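You operate a simulated robot arm through the tools that you are given. There is no shell and no other tool.

You are at the controls of a simulated robot arm. One attempt, no reset.

JOB
Press the green dose button until the green-banded glass is full, dosing into the drip tray.
Fine: tray under the nozzles, dosing air and feed open first; four presses at most; close the feed lever and the dosing air tap after and leave the tray there. Where these are worked on the way, their far stop is far enough and under half their travel is too little: dosing air tap, feed lever.

It is judged by the outcome, as a careful person would: the job done as asked, and still so three seconds after it is handed in. It fails if anything else is knocked over, pushed out of place, dropped, spilled or broken.

ROBOT AND FRAMES
A 6-joint arm with a two-finger parallel gripper, fixed in place. Base frame: the origin is at the foot of the arm, x ahead of it, y to its left, z up. Readings come in mm, rad, newtons and seconds.
Its first joint turns from -2.897 to 2.897 rad. Payload 3.91 kg.
Tool frame: the origin (TCP) lies between the finger pads and is the grasp point; the fingertips stand 30 mm ahead of it; z points along the fingers, y is the line along which they close. Largest opening 110 mm; finger width 20, thickness 10; the body of the gripper, 48 by 112 mm, starts 55 mm behind the TCP.
Orientation is that of the tool frame in the base frame, as [roll, pitch, yaw] about the fixed x, y, z axes, in that order (R = Rz(yaw) Ry(pitch) Rx(roll)). With the fingers straight down and closing along the base's y, the tool's x points along the base's -x, its y along +y and its z along -z.

CONTROLS
- The arm moves only by the tool send_rows. Its arguments are lists of equal length, an entry for each row: "delta_pos": the shift along the base's x, y, z in cm, a list of three; "turn": the turn, a rotation vector about the base's x, y, z in rad, a list of three. In form: {"delta_pos": [[tx, ty, tz], ...], "turn": [[wx, wy, wz], ...]}. A call has 1 to 20 rows; each row is the pose to reach, as a shift and turn from the pose commanded when the call began. "gripper" is the closure, from 0 (fully open) to 1 (shut), set as the call begins (left out, the last holds). Rows are played at 5 a second. More than 50 mm and 0.15 rad between two rows, or a gripper value outside its range, and nothing of the call is played. A pose out of reach is approached as far as the arm can. The call stops where the force on the tool passes 50 N (or 10 N more than at its start, if that is more) or the arm is blocked; 0.2 s more then pass. Each finger travels about 108 mm/s and halts on what it meets, pressing with about 27 N; the grip force reading is that of the motor and also rises with nothing between the fingers. The clock runs only during rows and for 0.2 s after the last one: add rows that repeat a pose to give the fingers time. It gives the time, the measured TCP pose, the force on the tool (base axes), the opening and the grip force at its end, in the units of the frame above (readings bear some noise), with the torque about the TCP (base axes, N m) and any sound that the robot's microphone picked up, and new pictures: "pictures" is both (left out), scene, wrist or none.
- Cameras (640 x 400 px; columns grow to the right, rows downward): "scene" is fixed at [50, -650.1, 1353.3]; the picture's right is [0.33, -0.94, 0.00], its down [-0.36, -0.13, -0.92] and it looks along [0.87, 0.31, -0.38] (base axes); focal length 214 px, centre (320, 200). "wrist" rides on the gripper at [72, 17, -103] in the tool frame; the picture's right is [-0.23, 0.97, 0.00], its down [-0.76, -0.18, -0.62] and it looks along [-0.61, -0.14, 0.78] (tool axes); focal length 222 px, centre (320, 200). There is no depth. A picture from a camera that has moved, and an enlarged one, comes with that camera's place and axes in the base frame and with its lens.
- close_up(camera, box): a new picture of the part [left, top, right, bottom] of that camera's present view, enlarged. The clock stands still meanwhile.
- hand_in(): hands the job in; it is judged then, once.

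Places have to be worked out from the pictures, the camera data and where the tool is seen. Open the gripper and draw the arm clear of the work before you hand the job in, unless the task says otherwise.

The tools are called as a command line: name --argument value ..., lists and objects as JSON in quotes. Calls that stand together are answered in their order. send_rows: Moves the arm, as the interface text tells. Its arguments: {"type":"object","properties":{"delta_pos":{"type":"array","items":{"type":"array","items":{"type":"number"}}},"turn":{"type":"array","items":{"type":"array","items":{"type":"number"}}},"gripper":{"type":"number"},"pictures":{"type":"string","enum":["both","scene","wrist","none"]}},"required":["delta_pos","turn"]} The other tools are called the same way: close_up (camera, box) takes an enlarged picture of a part of a camera's view; hand_in () hands the job in.

At the start:

```text
clock: 0.0
eef_pos: [290.8, -476.0, 1265.0]
tool_rot: [-3.141, 0.0, 3.139]
wrist_force: [0.1, 0.5, -0.1]
torque: [0.02, 0.02, 0.01]
finger_gap: 109.8
grip_force: 0.1
```

scene: 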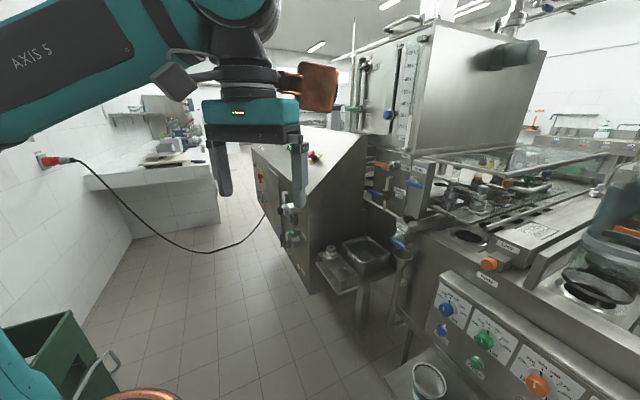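
wrist: 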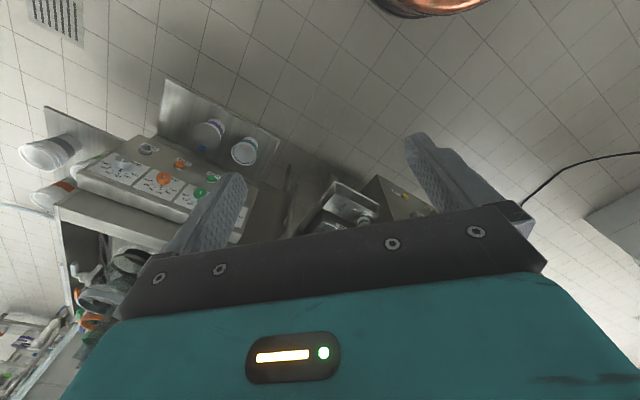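

The overview shows a machine with several stations. I'll enlarge parts of both views to identify the dose button, glass, tray, tap and lever.

close_up --camera "scene" --box '[400, 220, 640, 400]'

close_up --camera "scene" --box '[240, 120, 440, 300]'

close_up --camera "scene" --box '[340, 20, 560, 180]'

close_up --camera "scene" --box '[400, 120, 640, 300]'

close_up --camera "wrist" --box '[0, 70, 300, 270]'

close_up --camera "wrist" --box '[260, 140, 460, 260]'

```text
2.22 times, centred on (520, 310) of scene
camera zoom: at [50.0, -650.1, 1353.3], right [0.33, -0.94, 0.0], down [-0.36, -0.13, -0.92], along [0.87, 0.31, -0.38], focal length 477 px, centre (-124, -44)
```

zoom: 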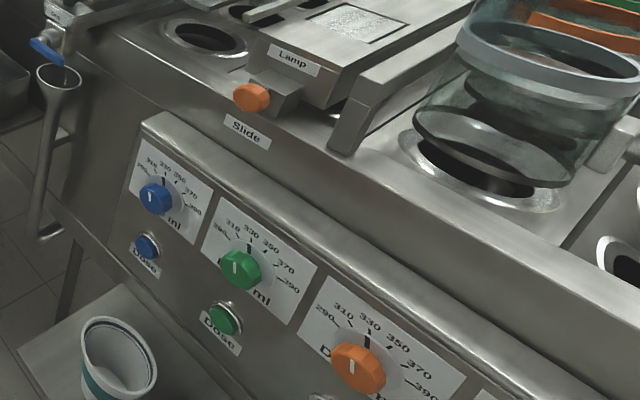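

```text
2.22 times, centred on (340, 210) of scene
camera zoom: at [50.0, -650.1, 1353.3], right [0.33, -0.94, 0.0], down [-0.36, -0.13, -0.92], along [0.87, 0.31, -0.38], focal length 477 px, centre (276, 178)
```

zoom: 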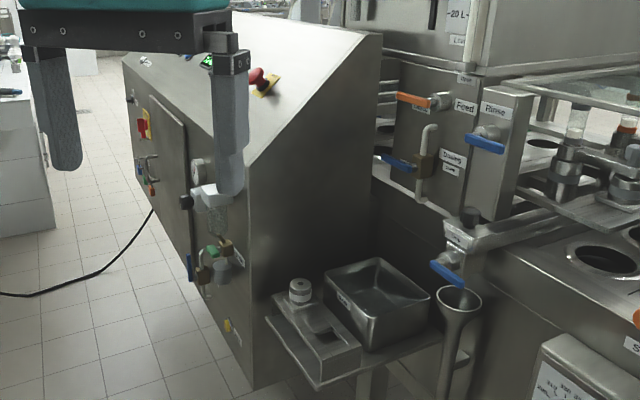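

```text
2.50 times, centred on (450, 100) of scene
camera zoom: at [50.0, -650.1, 1353.3], right [0.33, -0.94, 0.0], down [-0.36, -0.13, -0.92], along [0.87, 0.31, -0.38], focal length 536 px, centre (-5, 450)
```

zoom: 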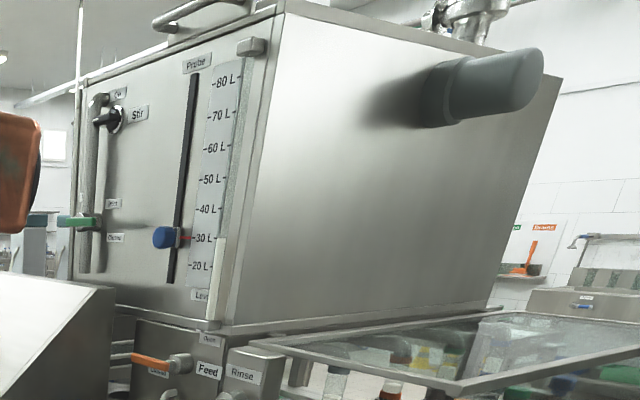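

```text
2.22 times, centred on (520, 210) of scene
camera zoom: at [50.0, -650.1, 1353.3], right [0.33, -0.94, 0.0], down [-0.36, -0.13, -0.92], along [0.87, 0.31, -0.38], focal length 477 px, centre (-124, 178)
```

zoom: 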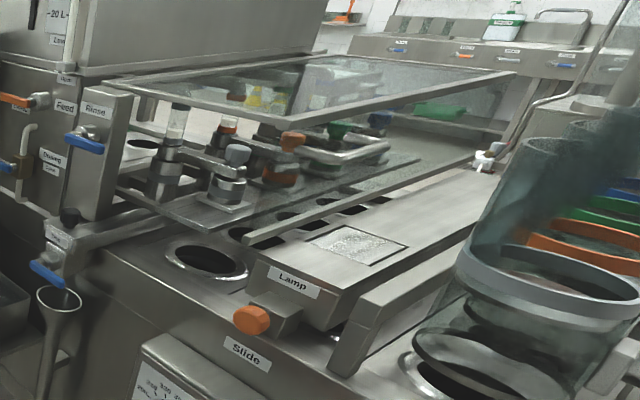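

```text
2.00 times, centred on (150, 170) of wrist
camera zoom: at [217.8, -458.9, 1369.3], right [0.23, 0.97, 0.0], down [0.76, -0.18, 0.62], along [0.61, -0.14, -0.78], focal length 444 px, centre (660, 260)
```

zoom: 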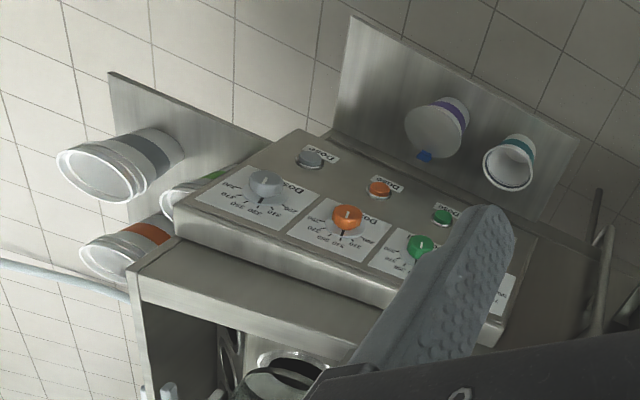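

```text
3.20 times, centred on (360, 200) of wrist
camera zoom: at [217.8, -458.9, 1369.3], right [0.23, 0.97, 0.0], down [0.76, -0.18, 0.62], along [0.61, -0.14, -0.78], focal length 711 px, centre (192, 200)
```

zoom: 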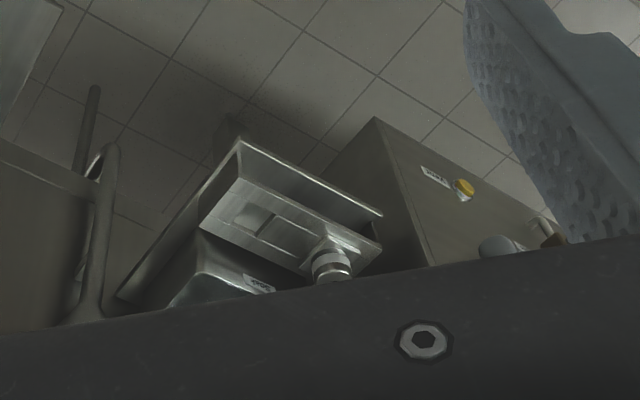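

I'll enlarge more to read the labels and find the green-banded glass and drip tray.

close_up --camera "scene" --box '[340, 150, 440, 260]'

close_up --camera "scene" --box '[440, 140, 540, 240]'

close_up --camera "scene" --box '[540, 140, 640, 320]'

close_up --camera "scene" --box '[310, 220, 410, 300]'

close_up --camera "scene" --box '[510, 100, 640, 160]'

close_up --camera "wrist" --box '[0, 220, 150, 380]'

close_up --camera "scene" --box '[240, 140, 340, 280]'

```text
3.64 times, centred on (390, 205) of scene
camera zoom: at [50.0, -650.1, 1353.3], right [0.33, -0.94, 0.0], down [-0.36, -0.13, -0.92], along [0.87, 0.31, -0.38], focal length 780 px, centre (66, 182)
```

zoom: 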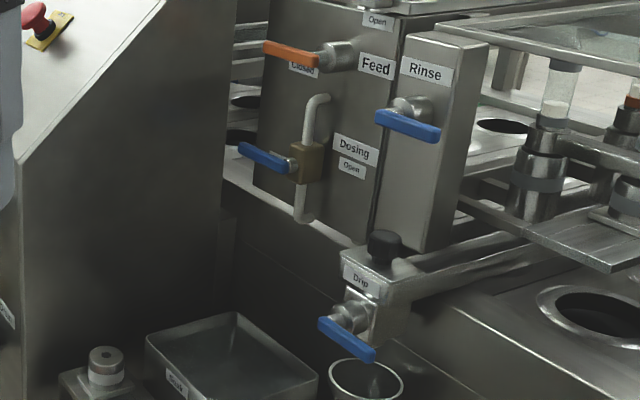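

```text
4.00 times, centred on (490, 190) of scene
camera zoom: at [50.0, -650.1, 1353.3], right [0.33, -0.94, 0.0], down [-0.36, -0.13, -0.92], along [0.87, 0.31, -0.38], focal length 858 px, centre (-360, 240)
```

zoom: 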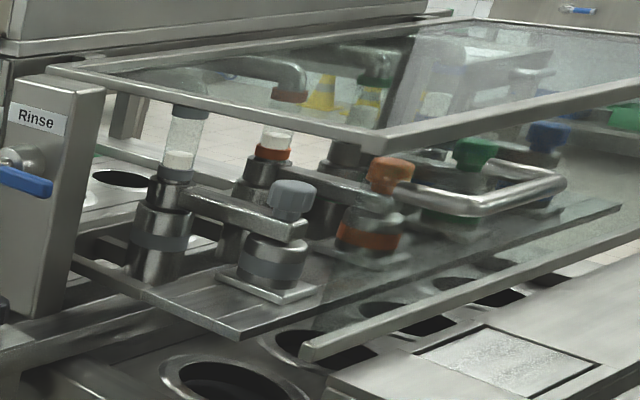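

```text
2.22 times, centred on (590, 230) of scene
camera zoom: at [50.0, -650.1, 1353.3], right [0.33, -0.94, 0.0], down [-0.36, -0.13, -0.92], along [0.87, 0.31, -0.38], focal length 477 px, centre (-280, 133)
```

zoom: 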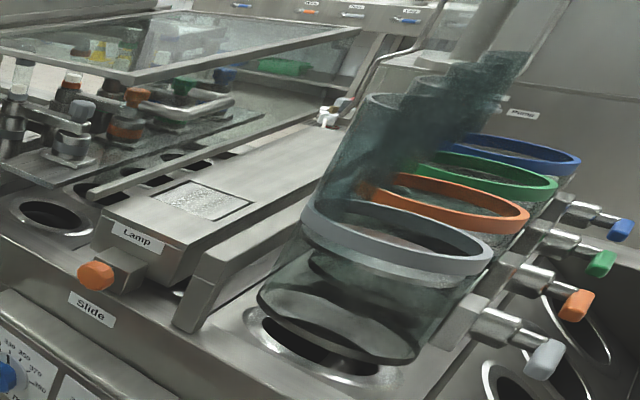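

```text
5.00 times, centred on (360, 260) of scene
camera zoom: at [50.0, -650.1, 1353.3], right [0.33, -0.94, 0.0], down [-0.36, -0.13, -0.92], along [0.87, 0.31, -0.38], focal length 1072 px, centre (120, -100)
```

zoom: 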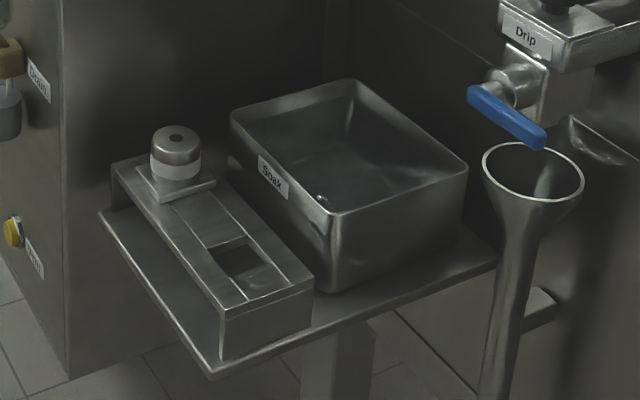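

```text
4.92 times, centred on (575, 130) of scene
camera zoom: at [50.0, -650.1, 1353.3], right [0.33, -0.94, 0.0], down [-0.36, -0.13, -0.92], along [0.87, 0.31, -0.38], focal length 1056 px, centre (-935, 545)
```

zoom: 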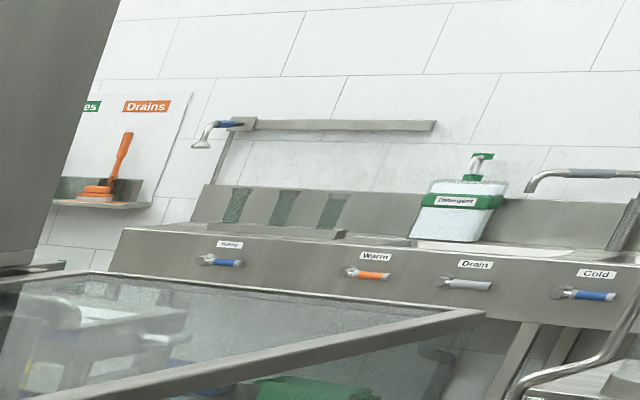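

```text
2.50 times, centred on (75, 300) of wrist
camera zoom: at [217.8, -458.9, 1369.3], right [0.23, 0.97, 0.0], down [0.76, -0.18, 0.62], along [0.61, -0.14, -0.78], focal length 555 px, centre (932, -50)
```

zoom: 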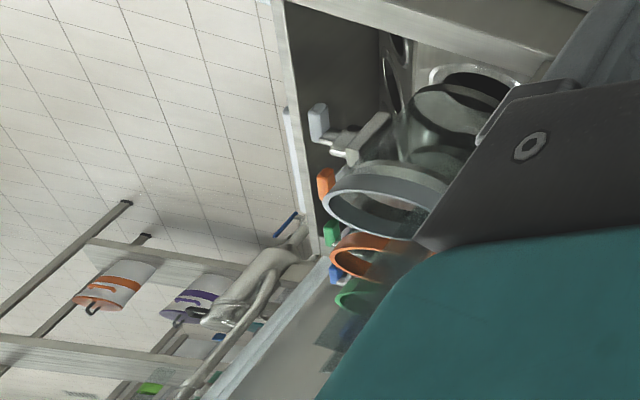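

```text
2.86 times, centred on (290, 210) of scene
camera zoom: at [50.0, -650.1, 1353.3], right [0.33, -0.94, 0.0], down [-0.36, -0.13, -0.92], along [0.87, 0.31, -0.38], focal length 613 px, centre (406, 171)
```

zoom: 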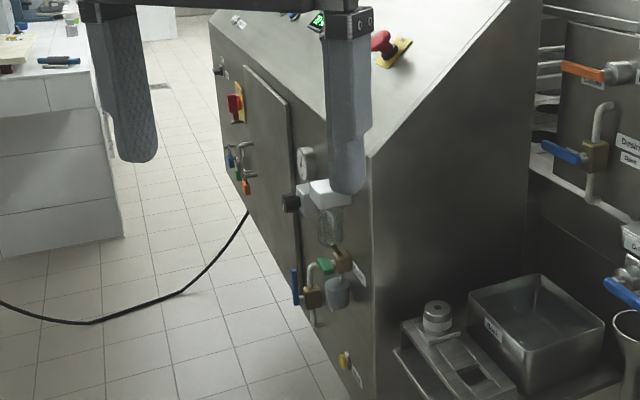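

From two views I triangulate the green dose button at about (556, -941, 694) on a vertical panel facing roughly (-0.7, 0.7), so the machine stands at 45° to the base. I'll yaw the tool 45° to face it squarely and look at the feed and dosing valves.

send_rows --delta_pos '[[1, 1, 0], [2, 2, 0], [3, 3, 0], [4, 4, 0], [5, 5, 0], [6, 6, 0]]' --turn '[[0, 0, -0.131], [0, 0, -0.262], [0, 0, -0.393], [0, 0, -0.524], [0, 0, -0.655], [0, 0, -0.785]]' --pictures "both"

```text
clock: 1.4
eef_pos: [350.4, -416.8, 1266.1]
tool_rot: [-3.139, -0.001, 2.353]
wrist_force: [0.8, 0.1, 0.7]
torque: [0.03, -0.04, -0.02]
finger_gap: 109.6
grip_force: 0.2
camera wrist: at [311.5, -352.7, 1370.0], right [0.85, 0.53, 0.0], down [0.41, -0.66, 0.62], along [0.33, -0.53, -0.78], focal length 222 px, centre (320, 200)
```

scene: 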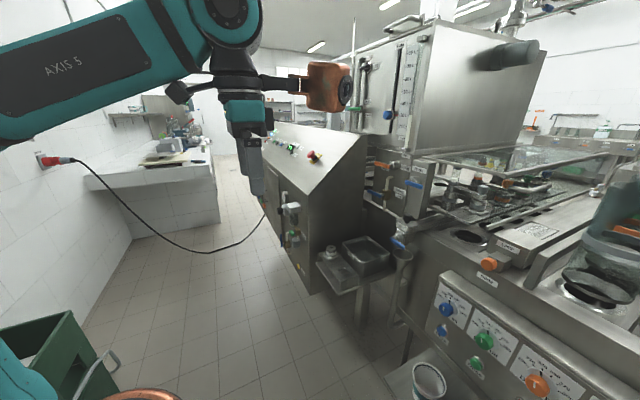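
wrist: 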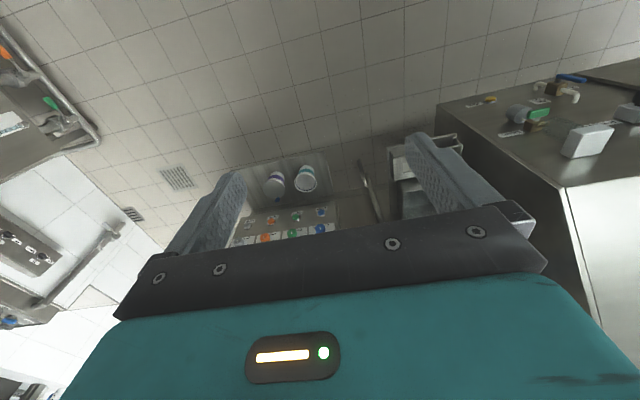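

The wrist view is upside-down here because the camera sits behind the tool. I'll check the arm's wrist and the object hanging on it before reorienting.

close_up --camera "scene" --box '[150, 0, 380, 210]'

close_up --camera "wrist" --box '[200, 120, 440, 260]'

close_up --camera "scene" --box '[360, 150, 430, 210]'

close_up --camera "scene" --box '[430, 150, 560, 260]'

```text
1.90 times, centred on (265, 105) of scene
camera zoom: at [50.0, -650.1, 1353.3], right [0.33, -0.94, 0.0], down [-0.36, -0.13, -0.92], along [0.87, 0.31, -0.38], focal length 408 px, centre (425, 381)
```

zoom: 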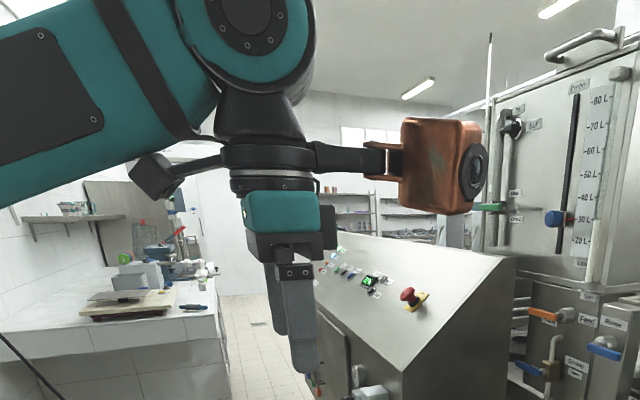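

```text
2.67 times, centred on (320, 190) of wrist
camera zoom: at [311.5, -352.7, 1370.0], right [0.85, 0.53, 0.0], down [0.41, -0.66, 0.62], along [0.33, -0.53, -0.78], focal length 592 px, centre (320, 227)
```

zoom: 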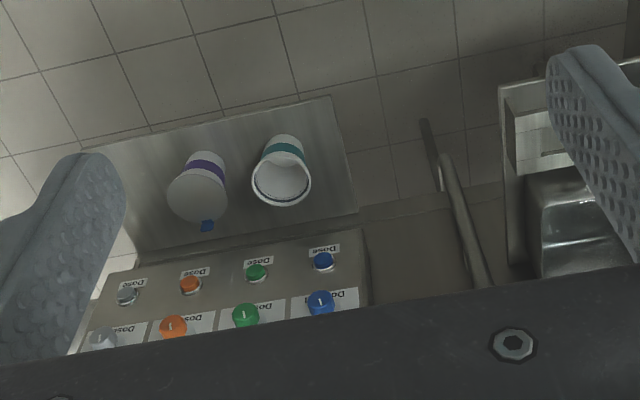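

```text
6.67 times, centred on (395, 180) of scene
camera zoom: at [50.0, -650.1, 1353.3], right [0.33, -0.94, 0.0], down [-0.36, -0.13, -0.92], along [0.87, 0.31, -0.38], focal length 1430 px, centre (-180, 333)
```

zoom: 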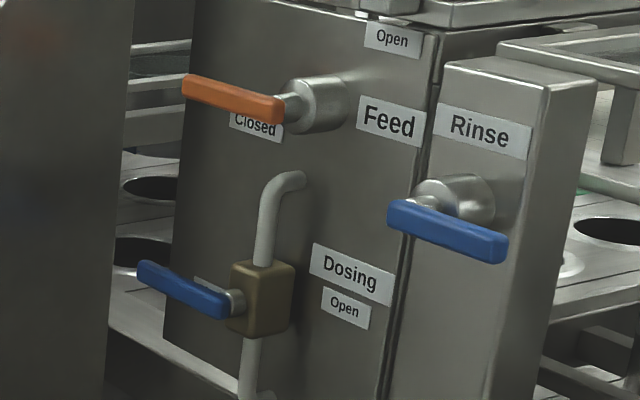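

```text
3.64 times, centred on (495, 205) of scene
camera zoom: at [50.0, -650.1, 1353.3], right [0.33, -0.94, 0.0], down [-0.36, -0.13, -0.92], along [0.87, 0.31, -0.38], focal length 780 px, centre (-316, 182)
```

zoom: 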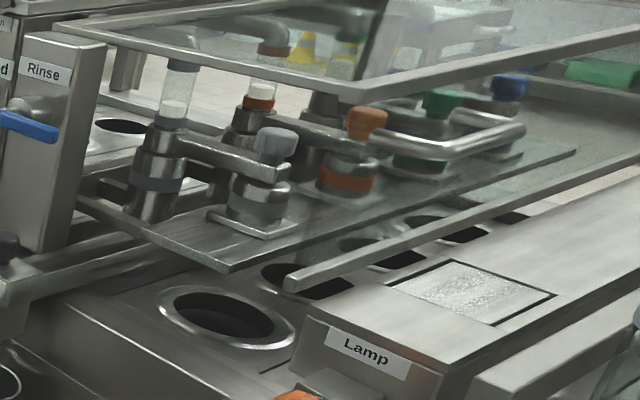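

I'll read the labels on the left cabinet from the wrist view, since one of those taps might be the dosing air.

close_up --camera "wrist" --box '[470, 60, 640, 170]'

close_up --camera "scene" --box '[260, 180, 330, 280]'

close_up --camera "scene" --box '[250, 120, 340, 190]'

```text
3.64 times, centred on (555, 115) of wrist
camera zoom: at [311.5, -352.7, 1370.0], right [0.85, 0.53, 0.0], down [0.41, -0.66, 0.62], along [0.33, -0.53, -0.78], focal length 808 px, centre (-534, 509)
```

zoom: 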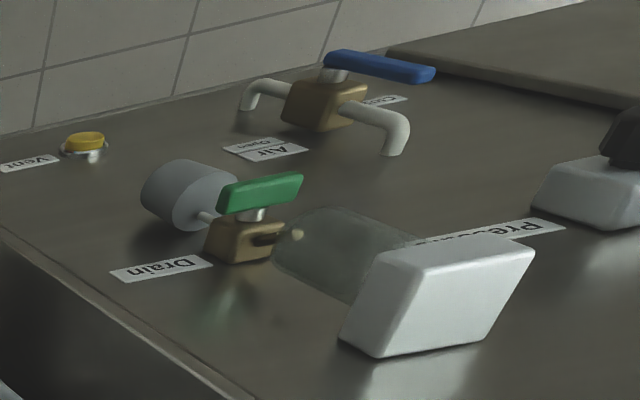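

```text
4.00 times, centred on (295, 230) of scene
camera zoom: at [50.0, -650.1, 1353.3], right [0.33, -0.94, 0.0], down [-0.36, -0.13, -0.92], along [0.87, 0.31, -0.38], focal length 858 px, centre (420, 80)
```

zoom: 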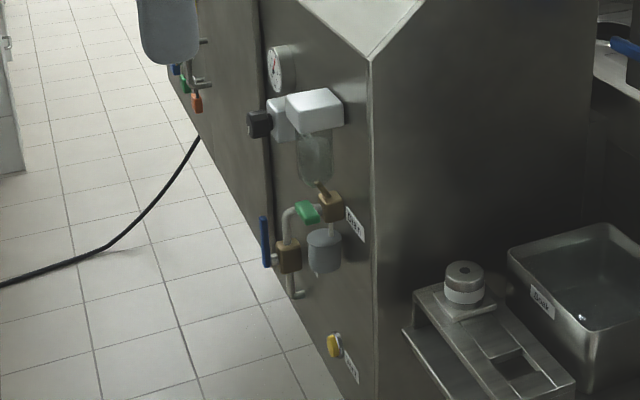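

```text
5.71 times, centred on (295, 155) of scene
camera zoom: at [50.0, -650.1, 1353.3], right [0.33, -0.94, 0.0], down [-0.36, -0.13, -0.92], along [0.87, 0.31, -0.38], focal length 1226 px, centre (463, 457)
```

zoom: 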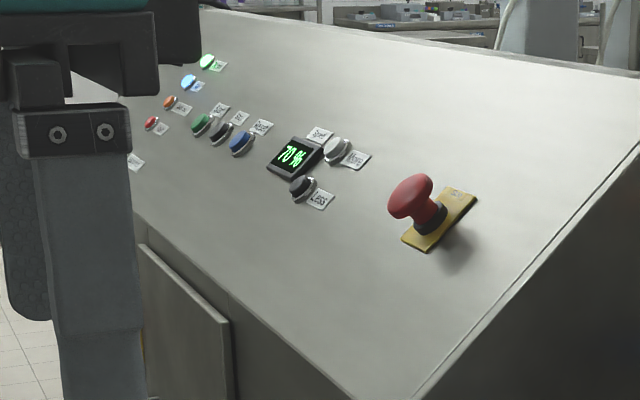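

The cabinet tap is labelled just "Air", whereas the tap on the tank stand is labelled "Dosing", so that's the dosing air tap. I'll raise and tilt the tool forward to look at the stand and the nozzles from the front.

send_rows --delta_pos '[[2, 0, 1.4], [4, 0, 2.8], [6, 0, 4.2], [8, 0, 5.6], [10, 0, 7.0], [12, 0, 8.4], [12, 0, 8.4]]' --turn '[[-0.0707, -0.0707, 0], [-0.1414, -0.1414, 0], [-0.212, -0.212, 0], [-0.283, -0.283, 0], [-0.354, -0.354, 0], [-0.424, -0.424, 0], [-0.424, -0.424, 0]]' --pictures "both"

```text
clock: 3.0
eef_pos: [470.8, -414.9, 1348.6]
tool_rot: [-3.139, 0.6, 2.356]
wrist_force: [-0.1, 0.9, 0.5]
torque: [-0.01, -0.01, 0.04]
finger_gap: 109.8
grip_force: 0.1
camera wrist: at [399.2, -319.4, 1393.9], right [0.82, 0.56, 0.13], down [0.07, -0.32, 0.94], along [0.57, -0.77, -0.3], focal length 222 px, centre (320, 200)
```

scene: 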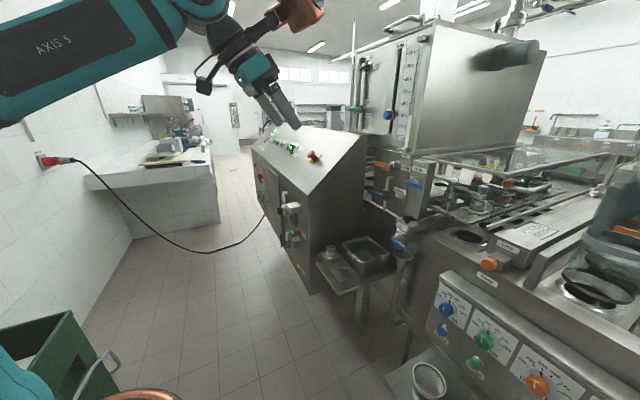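
wrist: 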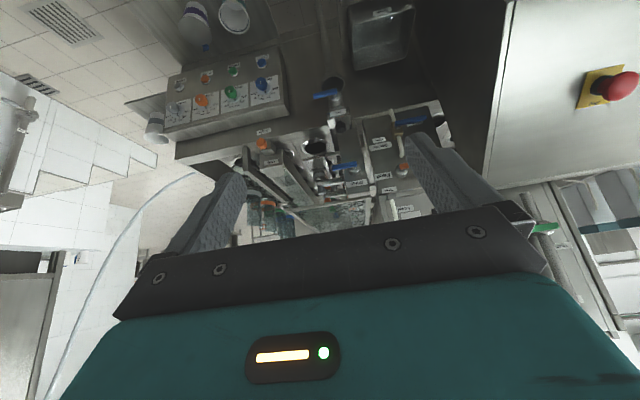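

Now the wrist view (upside-down) shows the whole front of the machine. I'll enlarge the stand and nozzle regions.

close_up --camera "wrist" --box '[310, 80, 460, 220]'

close_up --camera "wrist" --box '[220, 120, 400, 240]'

close_up --camera "wrist" --box '[360, 100, 440, 180]'

close_up --camera "wrist" --box '[230, 160, 310, 240]'

```text
2.86 times, centred on (385, 150) of wrist
camera zoom: at [399.2, -319.4, 1393.9], right [0.82, 0.56, 0.13], down [0.07, -0.32, 0.94], along [0.57, -0.77, -0.3], focal length 635 px, centre (134, 343)
```

zoom: 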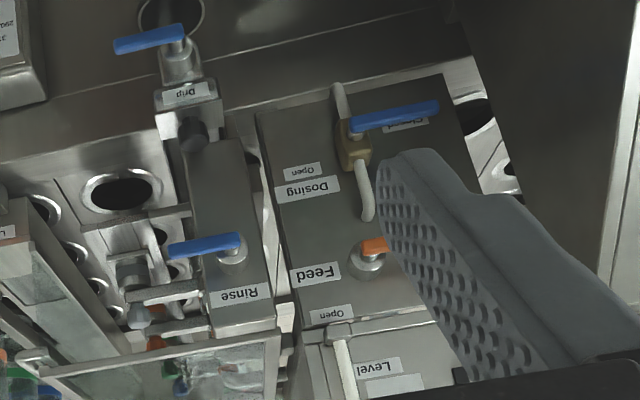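

```text
3.33 times, centred on (310, 180) of wrist
camera zoom: at [399.2, -319.4, 1393.9], right [0.82, 0.56, 0.13], down [0.07, -0.32, 0.94], along [0.57, -0.77, -0.3], focal length 740 px, centre (353, 267)
```

zoom: 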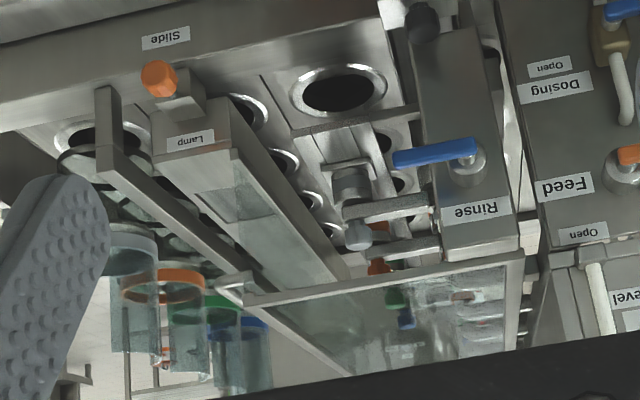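

```text
5.00 times, centred on (400, 140) of wrist
camera zoom: at [399.2, -319.4, 1393.9], right [0.82, 0.56, 0.13], down [0.07, -0.32, 0.94], along [0.57, -0.77, -0.3], focal length 1111 px, centre (-80, 500)
```

zoom: 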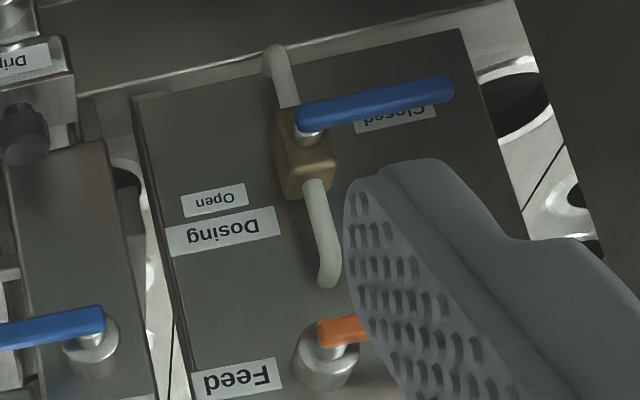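

```text
5.00 times, centred on (270, 200) of wrist
camera zoom: at [399.2, -319.4, 1393.9], right [0.82, 0.56, 0.13], down [0.07, -0.32, 0.94], along [0.57, -0.77, -0.3], focal length 1111 px, centre (570, 200)
```

zoom: 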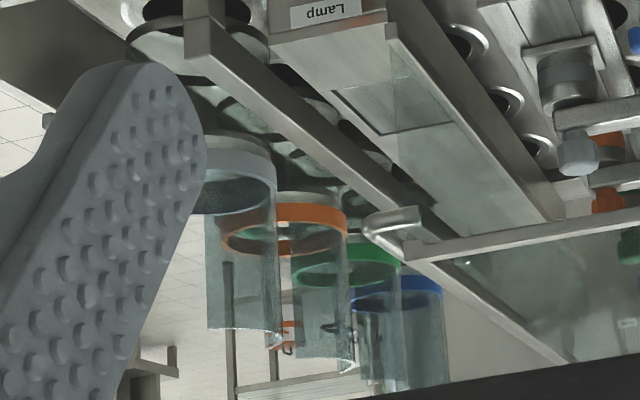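

Triangulating: feed pivot ≈ (933,-643,1160), dosing tap pivot ≈ (927,-616,1032), "Drip" knob ≈ (799,-714,1008), grey nozzle ≈ (868,-938,1113). I'll zoom harder on the nozzle/tray region to see where the drip tray is.

close_up --camera "wrist" --box '[300, 130, 364, 170]'

close_up --camera "wrist" --box '[290, 165, 370, 215]'

close_up --camera "scene" --box '[430, 170, 500, 214]'

close_up --camera "scene" --box '[470, 160, 560, 216]'

close_up --camera "scene" --box '[385, 200, 465, 250]'

close_up --camera "wrist" --box '[300, 70, 380, 130]'

```text
10.00 times, centred on (332, 150) of wrist
camera zoom: at [399.2, -319.4, 1393.9], right [0.82, 0.56, 0.13], down [0.07, -0.32, 0.94], along [0.57, -0.77, -0.3], focal length 2221 px, centre (200, 700)
```

zoom: 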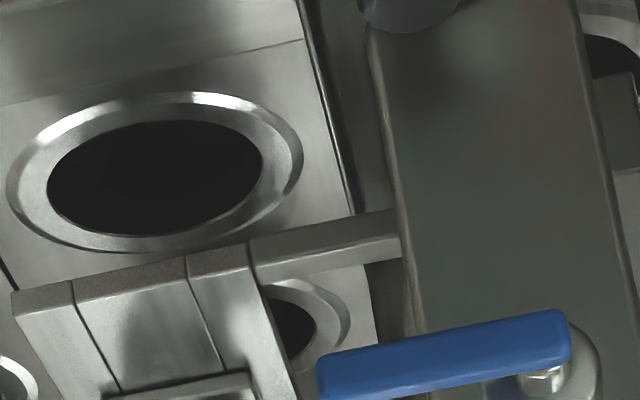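

```text
8.00 times, centred on (330, 190) of wrist
camera zoom: at [399.2, -319.4, 1393.9], right [0.82, 0.56, 0.13], down [0.07, -0.32, 0.94], along [0.57, -0.77, -0.3], focal length 1777 px, centre (240, 280)
```

zoom: 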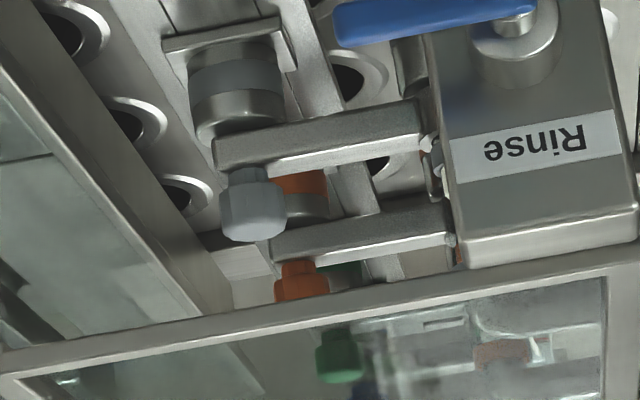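

```text
9.09 times, centred on (465, 192) of scene
camera zoom: at [50.0, -650.1, 1353.3], right [0.33, -0.94, 0.0], down [-0.36, -0.13, -0.92], along [0.87, 0.31, -0.38], focal length 1950 px, centre (-998, 273)
```

zoom: 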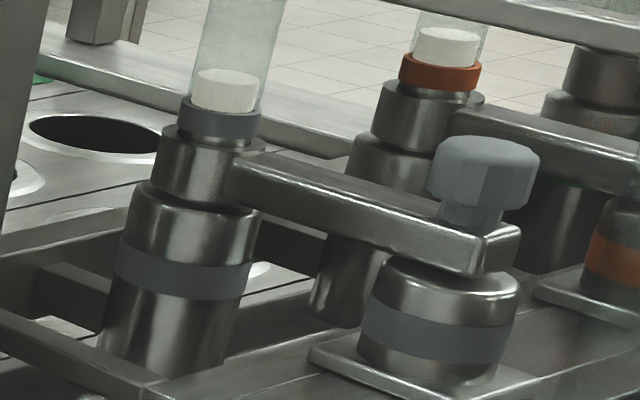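

```text
7.11 times, centred on (515, 188) of scene
camera zoom: at [50.0, -650.1, 1353.3], right [0.33, -0.94, 0.0], down [-0.36, -0.13, -0.92], along [0.87, 0.31, -0.38], focal length 1525 px, centre (-1067, 285)
```

zoom: 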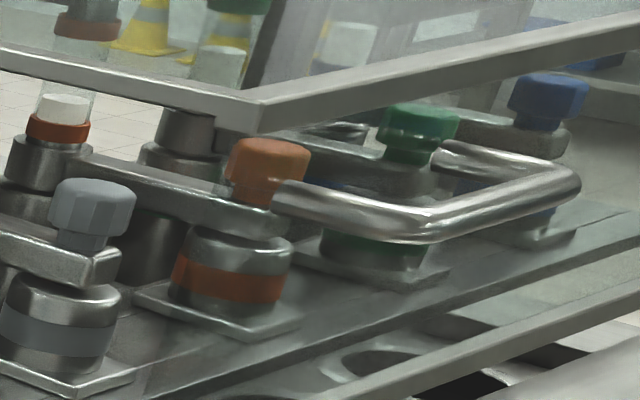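

```text
8.00 times, centred on (425, 225) of scene
camera zoom: at [50.0, -650.1, 1353.3], right [0.33, -0.94, 0.0], down [-0.36, -0.13, -0.92], along [0.87, 0.31, -0.38], focal length 1716 px, centre (-520, 0)
```

zoom: 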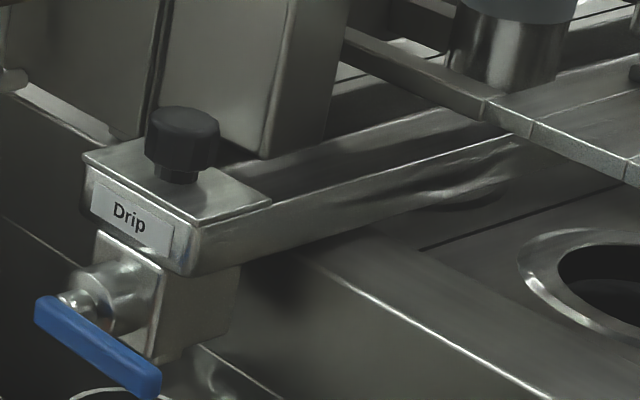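

```text
6.67 times, centred on (340, 100) of wrist
camera zoom: at [399.2, -319.4, 1393.9], right [0.82, 0.56, 0.13], down [0.07, -0.32, 0.94], along [0.57, -0.77, -0.3], focal length 1481 px, centre (187, 867)
```

zoom: 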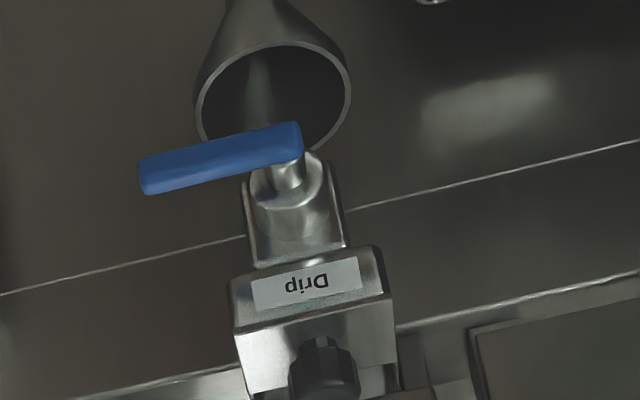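

The drip tray looks like the trough with the "Drip" label and black knob, parked at A≈60 beside the nozzles. I'll zoom in on the green sight glass and the trough/rail details.

close_up --camera "scene" --box '[470, 148, 534, 188]'

close_up --camera "scene" --box '[420, 195, 484, 235]'

close_up --camera "wrist" --box '[320, 115, 384, 155]'

close_up --camera "wrist" --box '[300, 150, 364, 190]'

```text
10.00 times, centred on (502, 168) of scene
camera zoom: at [50.0, -650.1, 1353.3], right [0.33, -0.94, 0.0], down [-0.36, -0.13, -0.92], along [0.87, 0.31, -0.38], focal length 2145 px, centre (-1500, 520)
```

zoom: 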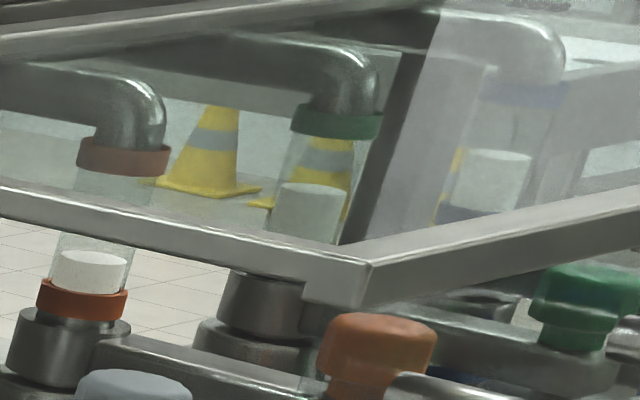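

```text
10.00 times, centred on (452, 215) of scene
camera zoom: at [50.0, -650.1, 1353.3], right [0.33, -0.94, 0.0], down [-0.36, -0.13, -0.92], along [0.87, 0.31, -0.38], focal length 2145 px, centre (-1000, 50)
```

zoom: 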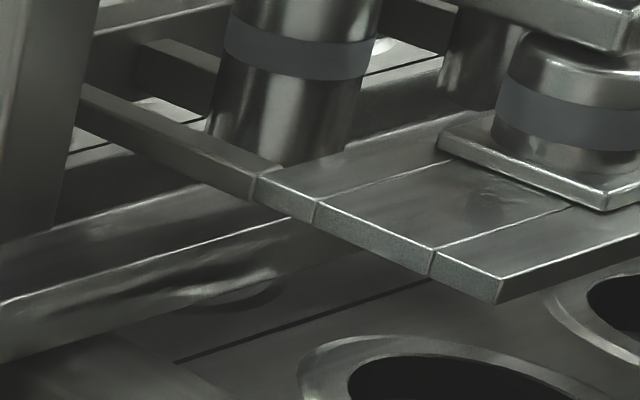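

```text
10.00 times, centred on (352, 135) of wrist
camera zoom: at [399.2, -319.4, 1393.9], right [0.82, 0.56, 0.13], down [0.07, -0.32, 0.94], along [0.57, -0.77, -0.3], focal length 2221 px, centre (0, 850)
```

zoom: 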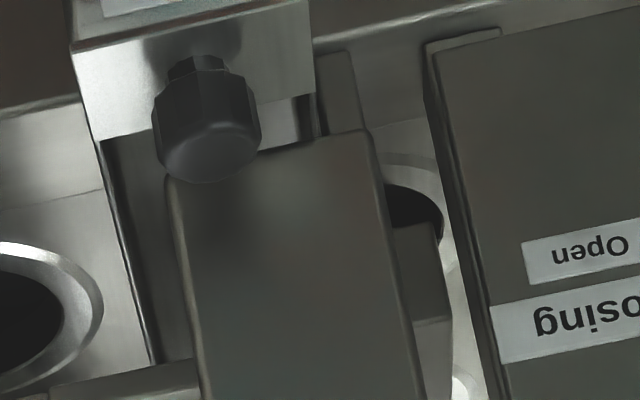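

```text
10.00 times, centred on (332, 170) of wrist
camera zoom: at [399.2, -319.4, 1393.9], right [0.82, 0.56, 0.13], down [0.07, -0.32, 0.94], along [0.57, -0.77, -0.3], focal length 2221 px, centre (200, 500)
```

zoom: 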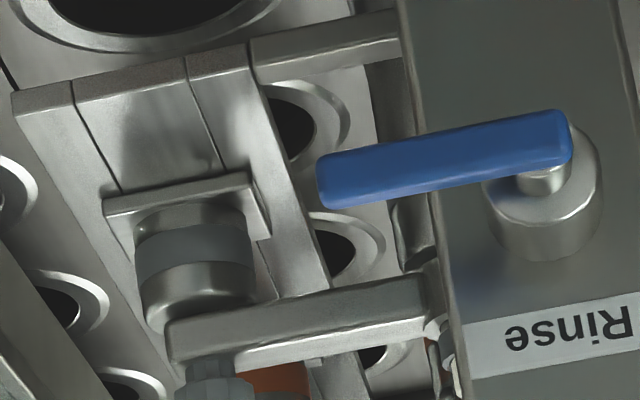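

The green sight glass is roughly half-full of white liquid, and the nozzle plate spans A≈-89..-5 at z≈1027, to the right of the parked drip trough (A≈25..95). I'll move closer, keeping clear, to view the tray, its rail and the tap details.

send_rows --delta_pos '[[1.35, -2.3, -2.8], [2.7, -4.6, -5.6], [4.05, -6.9, -8.4], [5.4, -9.1, -11.2], [6.75, -11.4, -14], [8.1, -13.7, -16.9], [8.1, -13.7, -16.9]]' --turn '[[0, 0, 0], [0, 0, 0], [0, 0, 0], [0, 0, 0], [0, 0, 0], [0, 0, 0], [0, 0, 0]]' --gripper 1 --pictures "both"

```text
clock: 4.6
eef_pos: [549.8, -554.0, 1180.3]
tool_rot: [-3.141, 0.6, 2.357]
wrist_force: [0.5, -0.2, -0.3]
torque: [0.01, 0.0, 0.02]
finger_gap: 0.0
grip_force: 26.9
camera wrist: at [478.5, -458.4, 1225.4], right [0.82, 0.56, 0.13], down [0.07, -0.32, 0.94], along [0.57, -0.77, -0.3], focal length 222 px, centre (320, 200)
```

scene: 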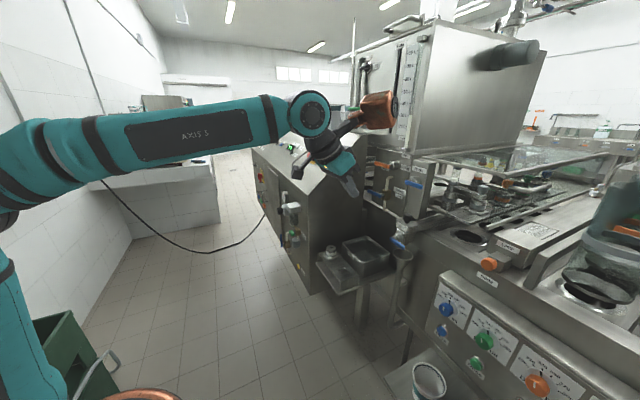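
wrist: 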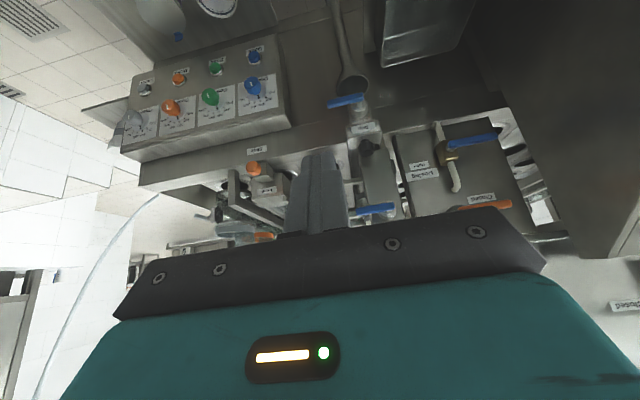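

Closer view now. I'll enlarge the Drip block, the deck under it, and the Dosing and Feed handles.

close_up --camera "wrist" --box '[310, 70, 420, 220]'

close_up --camera "wrist" --box '[400, 110, 540, 230]'

close_up --camera "wrist" --box '[200, 140, 320, 250]'

close_up --camera "scene" --box '[360, 80, 440, 260]'

```text
2.67 times, centred on (365, 145) of wrist
camera zoom: at [478.5, -458.4, 1225.4], right [0.82, 0.56, 0.13], down [0.07, -0.32, 0.94], along [0.57, -0.77, -0.3], focal length 592 px, centre (200, 347)
```

zoom: 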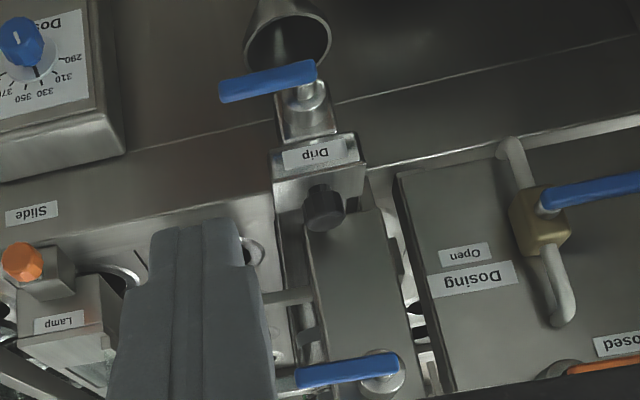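

```text
3.33 times, centred on (470, 170) of wrist
camera zoom: at [478.5, -458.4, 1225.4], right [0.82, 0.56, 0.13], down [0.07, -0.32, 0.94], along [0.57, -0.77, -0.3], focal length 740 px, centre (-180, 300)
```

zoom: 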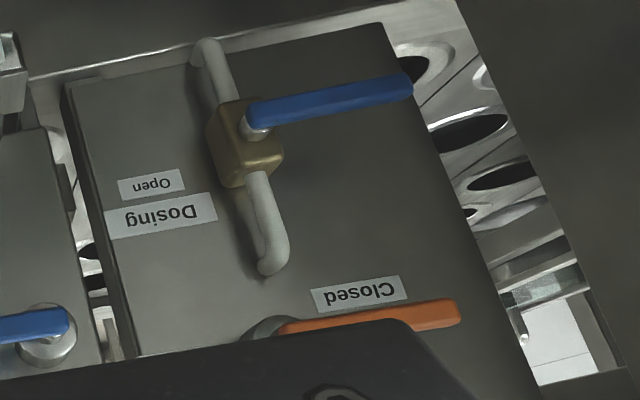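

```text
3.64 times, centred on (260, 195) of wrist
camera zoom: at [478.5, -458.4, 1225.4], right [0.82, 0.56, 0.13], down [0.07, -0.32, 0.94], along [0.57, -0.77, -0.3], focal length 808 px, centre (538, 218)
```

zoom: 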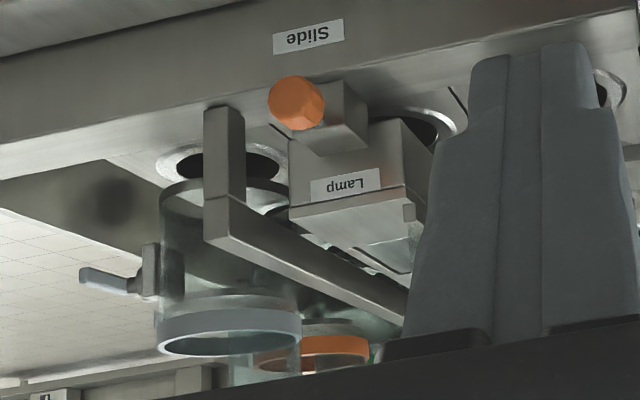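

```text
2.22 times, centred on (400, 170) of scene
camera zoom: at [50.0, -650.1, 1353.3], right [0.33, -0.94, 0.0], down [-0.36, -0.13, -0.92], along [0.87, 0.31, -0.38], focal length 477 px, centre (142, 267)
```

zoom: 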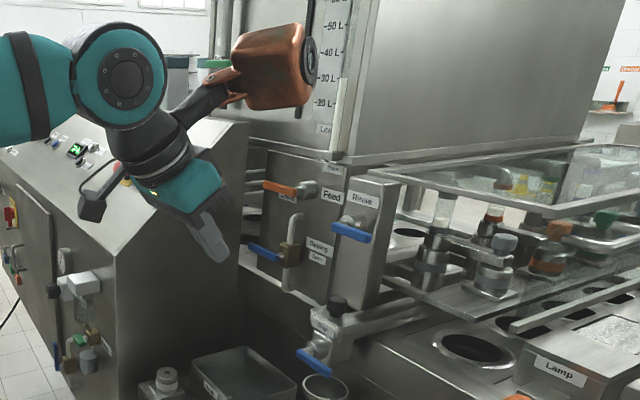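

I want to see whether the pump columns dip into the trough (which decides which way the tray can slide), so I'll zoom there from the scene camera.

close_up --camera "scene" --box '[428, 196, 468, 221]'

close_up --camera "scene" --box '[385, 215, 425, 245]'

close_up --camera "scene" --box '[580, 150, 640, 300]'

close_up --camera "wrist" --box '[345, 110, 395, 160]'

```text
16.00 times, centred on (448, 208) of scene
camera zoom: at [50.0, -650.1, 1353.3], right [0.33, -0.94, 0.0], down [-0.36, -0.13, -0.92], along [0.87, 0.31, -0.38], focal length 3432 px, centre (-1728, 64)
```

zoom: 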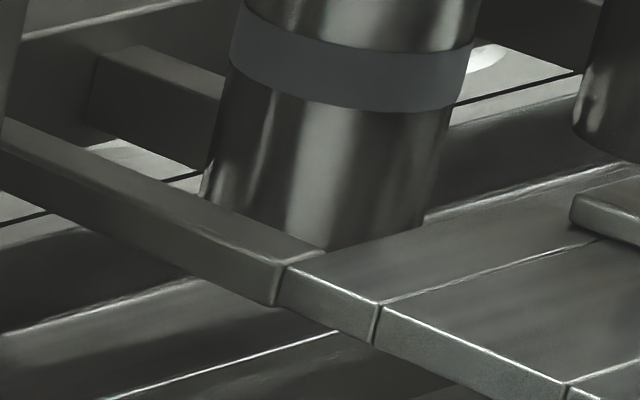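

```text
13.33 times, centred on (405, 230) of scene
camera zoom: at [50.0, -650.1, 1353.3], right [0.33, -0.94, 0.0], down [-0.36, -0.13, -0.92], along [0.87, 0.31, -0.38], focal length 2860 px, centre (-813, -200)
```

zoom: 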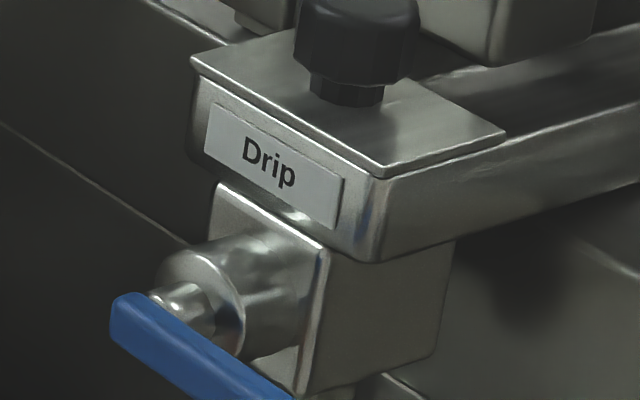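

```text
2.67 times, centred on (610, 225) of scene
camera zoom: at [50.0, -650.1, 1353.3], right [0.33, -0.94, 0.0], down [-0.36, -0.13, -0.92], along [0.87, 0.31, -0.38], focal length 572 px, centre (-453, 133)
```

zoom: 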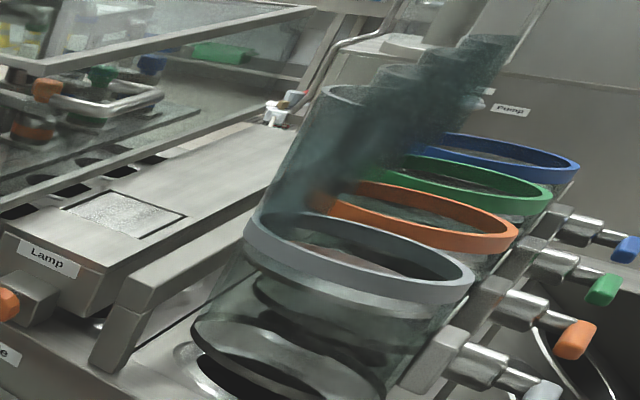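

```text
8.00 times, centred on (370, 135) of wrist
camera zoom: at [478.5, -458.4, 1225.4], right [0.82, 0.56, 0.13], down [0.07, -0.32, 0.94], along [0.57, -0.77, -0.3], focal length 1777 px, centre (-80, 720)
```

zoom: 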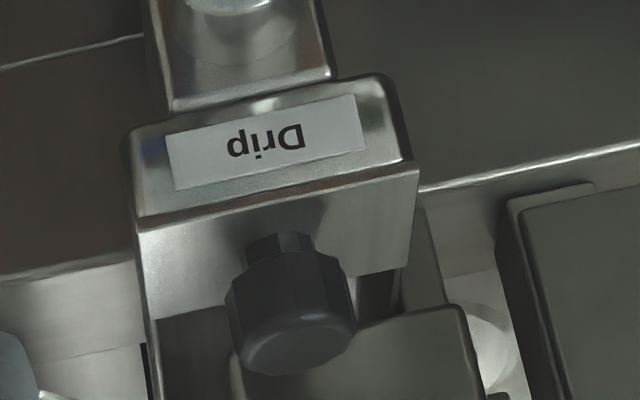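

The column bottoms and the stand end just above the trough top, so the tray slides sideways toward -a (about 109 mm) to sit under the nozzles at A≈-49; its black knob is at ≈(801,-716,1005). I'll bring the tool horizontal (pointing into the machine) in front of the knob.

send_rows --delta_pos '[[1.84, -0.57, -2.4], [3.69, -1.14, -4.8], [5.53, -1.71, -7.2], [7.37, -2.29, -9.6], [9.21, -2.86, -12], [11.06, -3.43, -14.4], [12.9, -4.0, -16.8], [12.9, -4.0, -16.8]]' --turn '[[-0.0981, -0.0981, 0], [-0.1961, -0.1961, 0], [-0.2942, -0.2942, 0], [-0.3923, -0.3923, 0], [-0.4904, -0.4904, 0], [-0.5884, -0.5884, 0], [-0.6865, -0.6865, 0], [-0.6865, -0.6865, 0]]' --gripper 0.4 --pictures "both"

```text
clock: 6.4
eef_pos: [680.4, -593.1, 1012.1]
tool_rot: [-0.395, 1.57, -1.179]
wrist_force: [0.1, 0.0, -0.9]
torque: [-0.01, 0.0, 0.03]
finger_gap: 66.0
grip_force: 0.1
camera wrist: at [619.2, -508.4, 941.0], right [0.69, 0.69, 0.23], down [-0.57, 0.32, 0.76], along [0.45, -0.65, 0.61], focal length 222 px, centre (320, 200)
```

scene: 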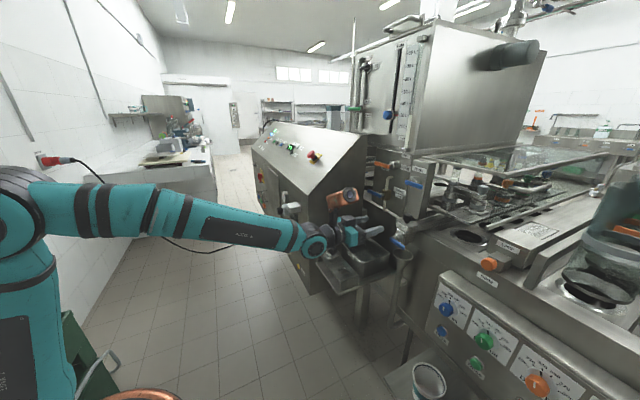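
wrist: 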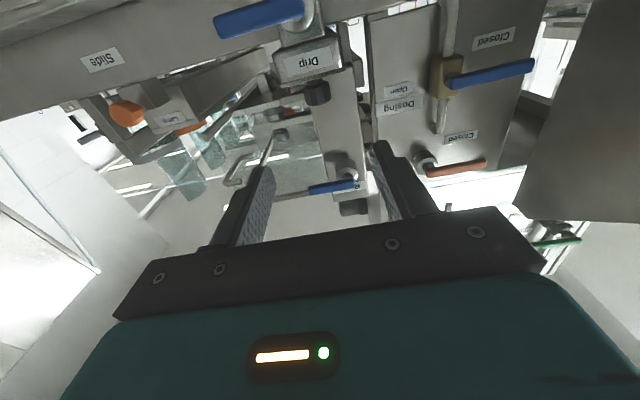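

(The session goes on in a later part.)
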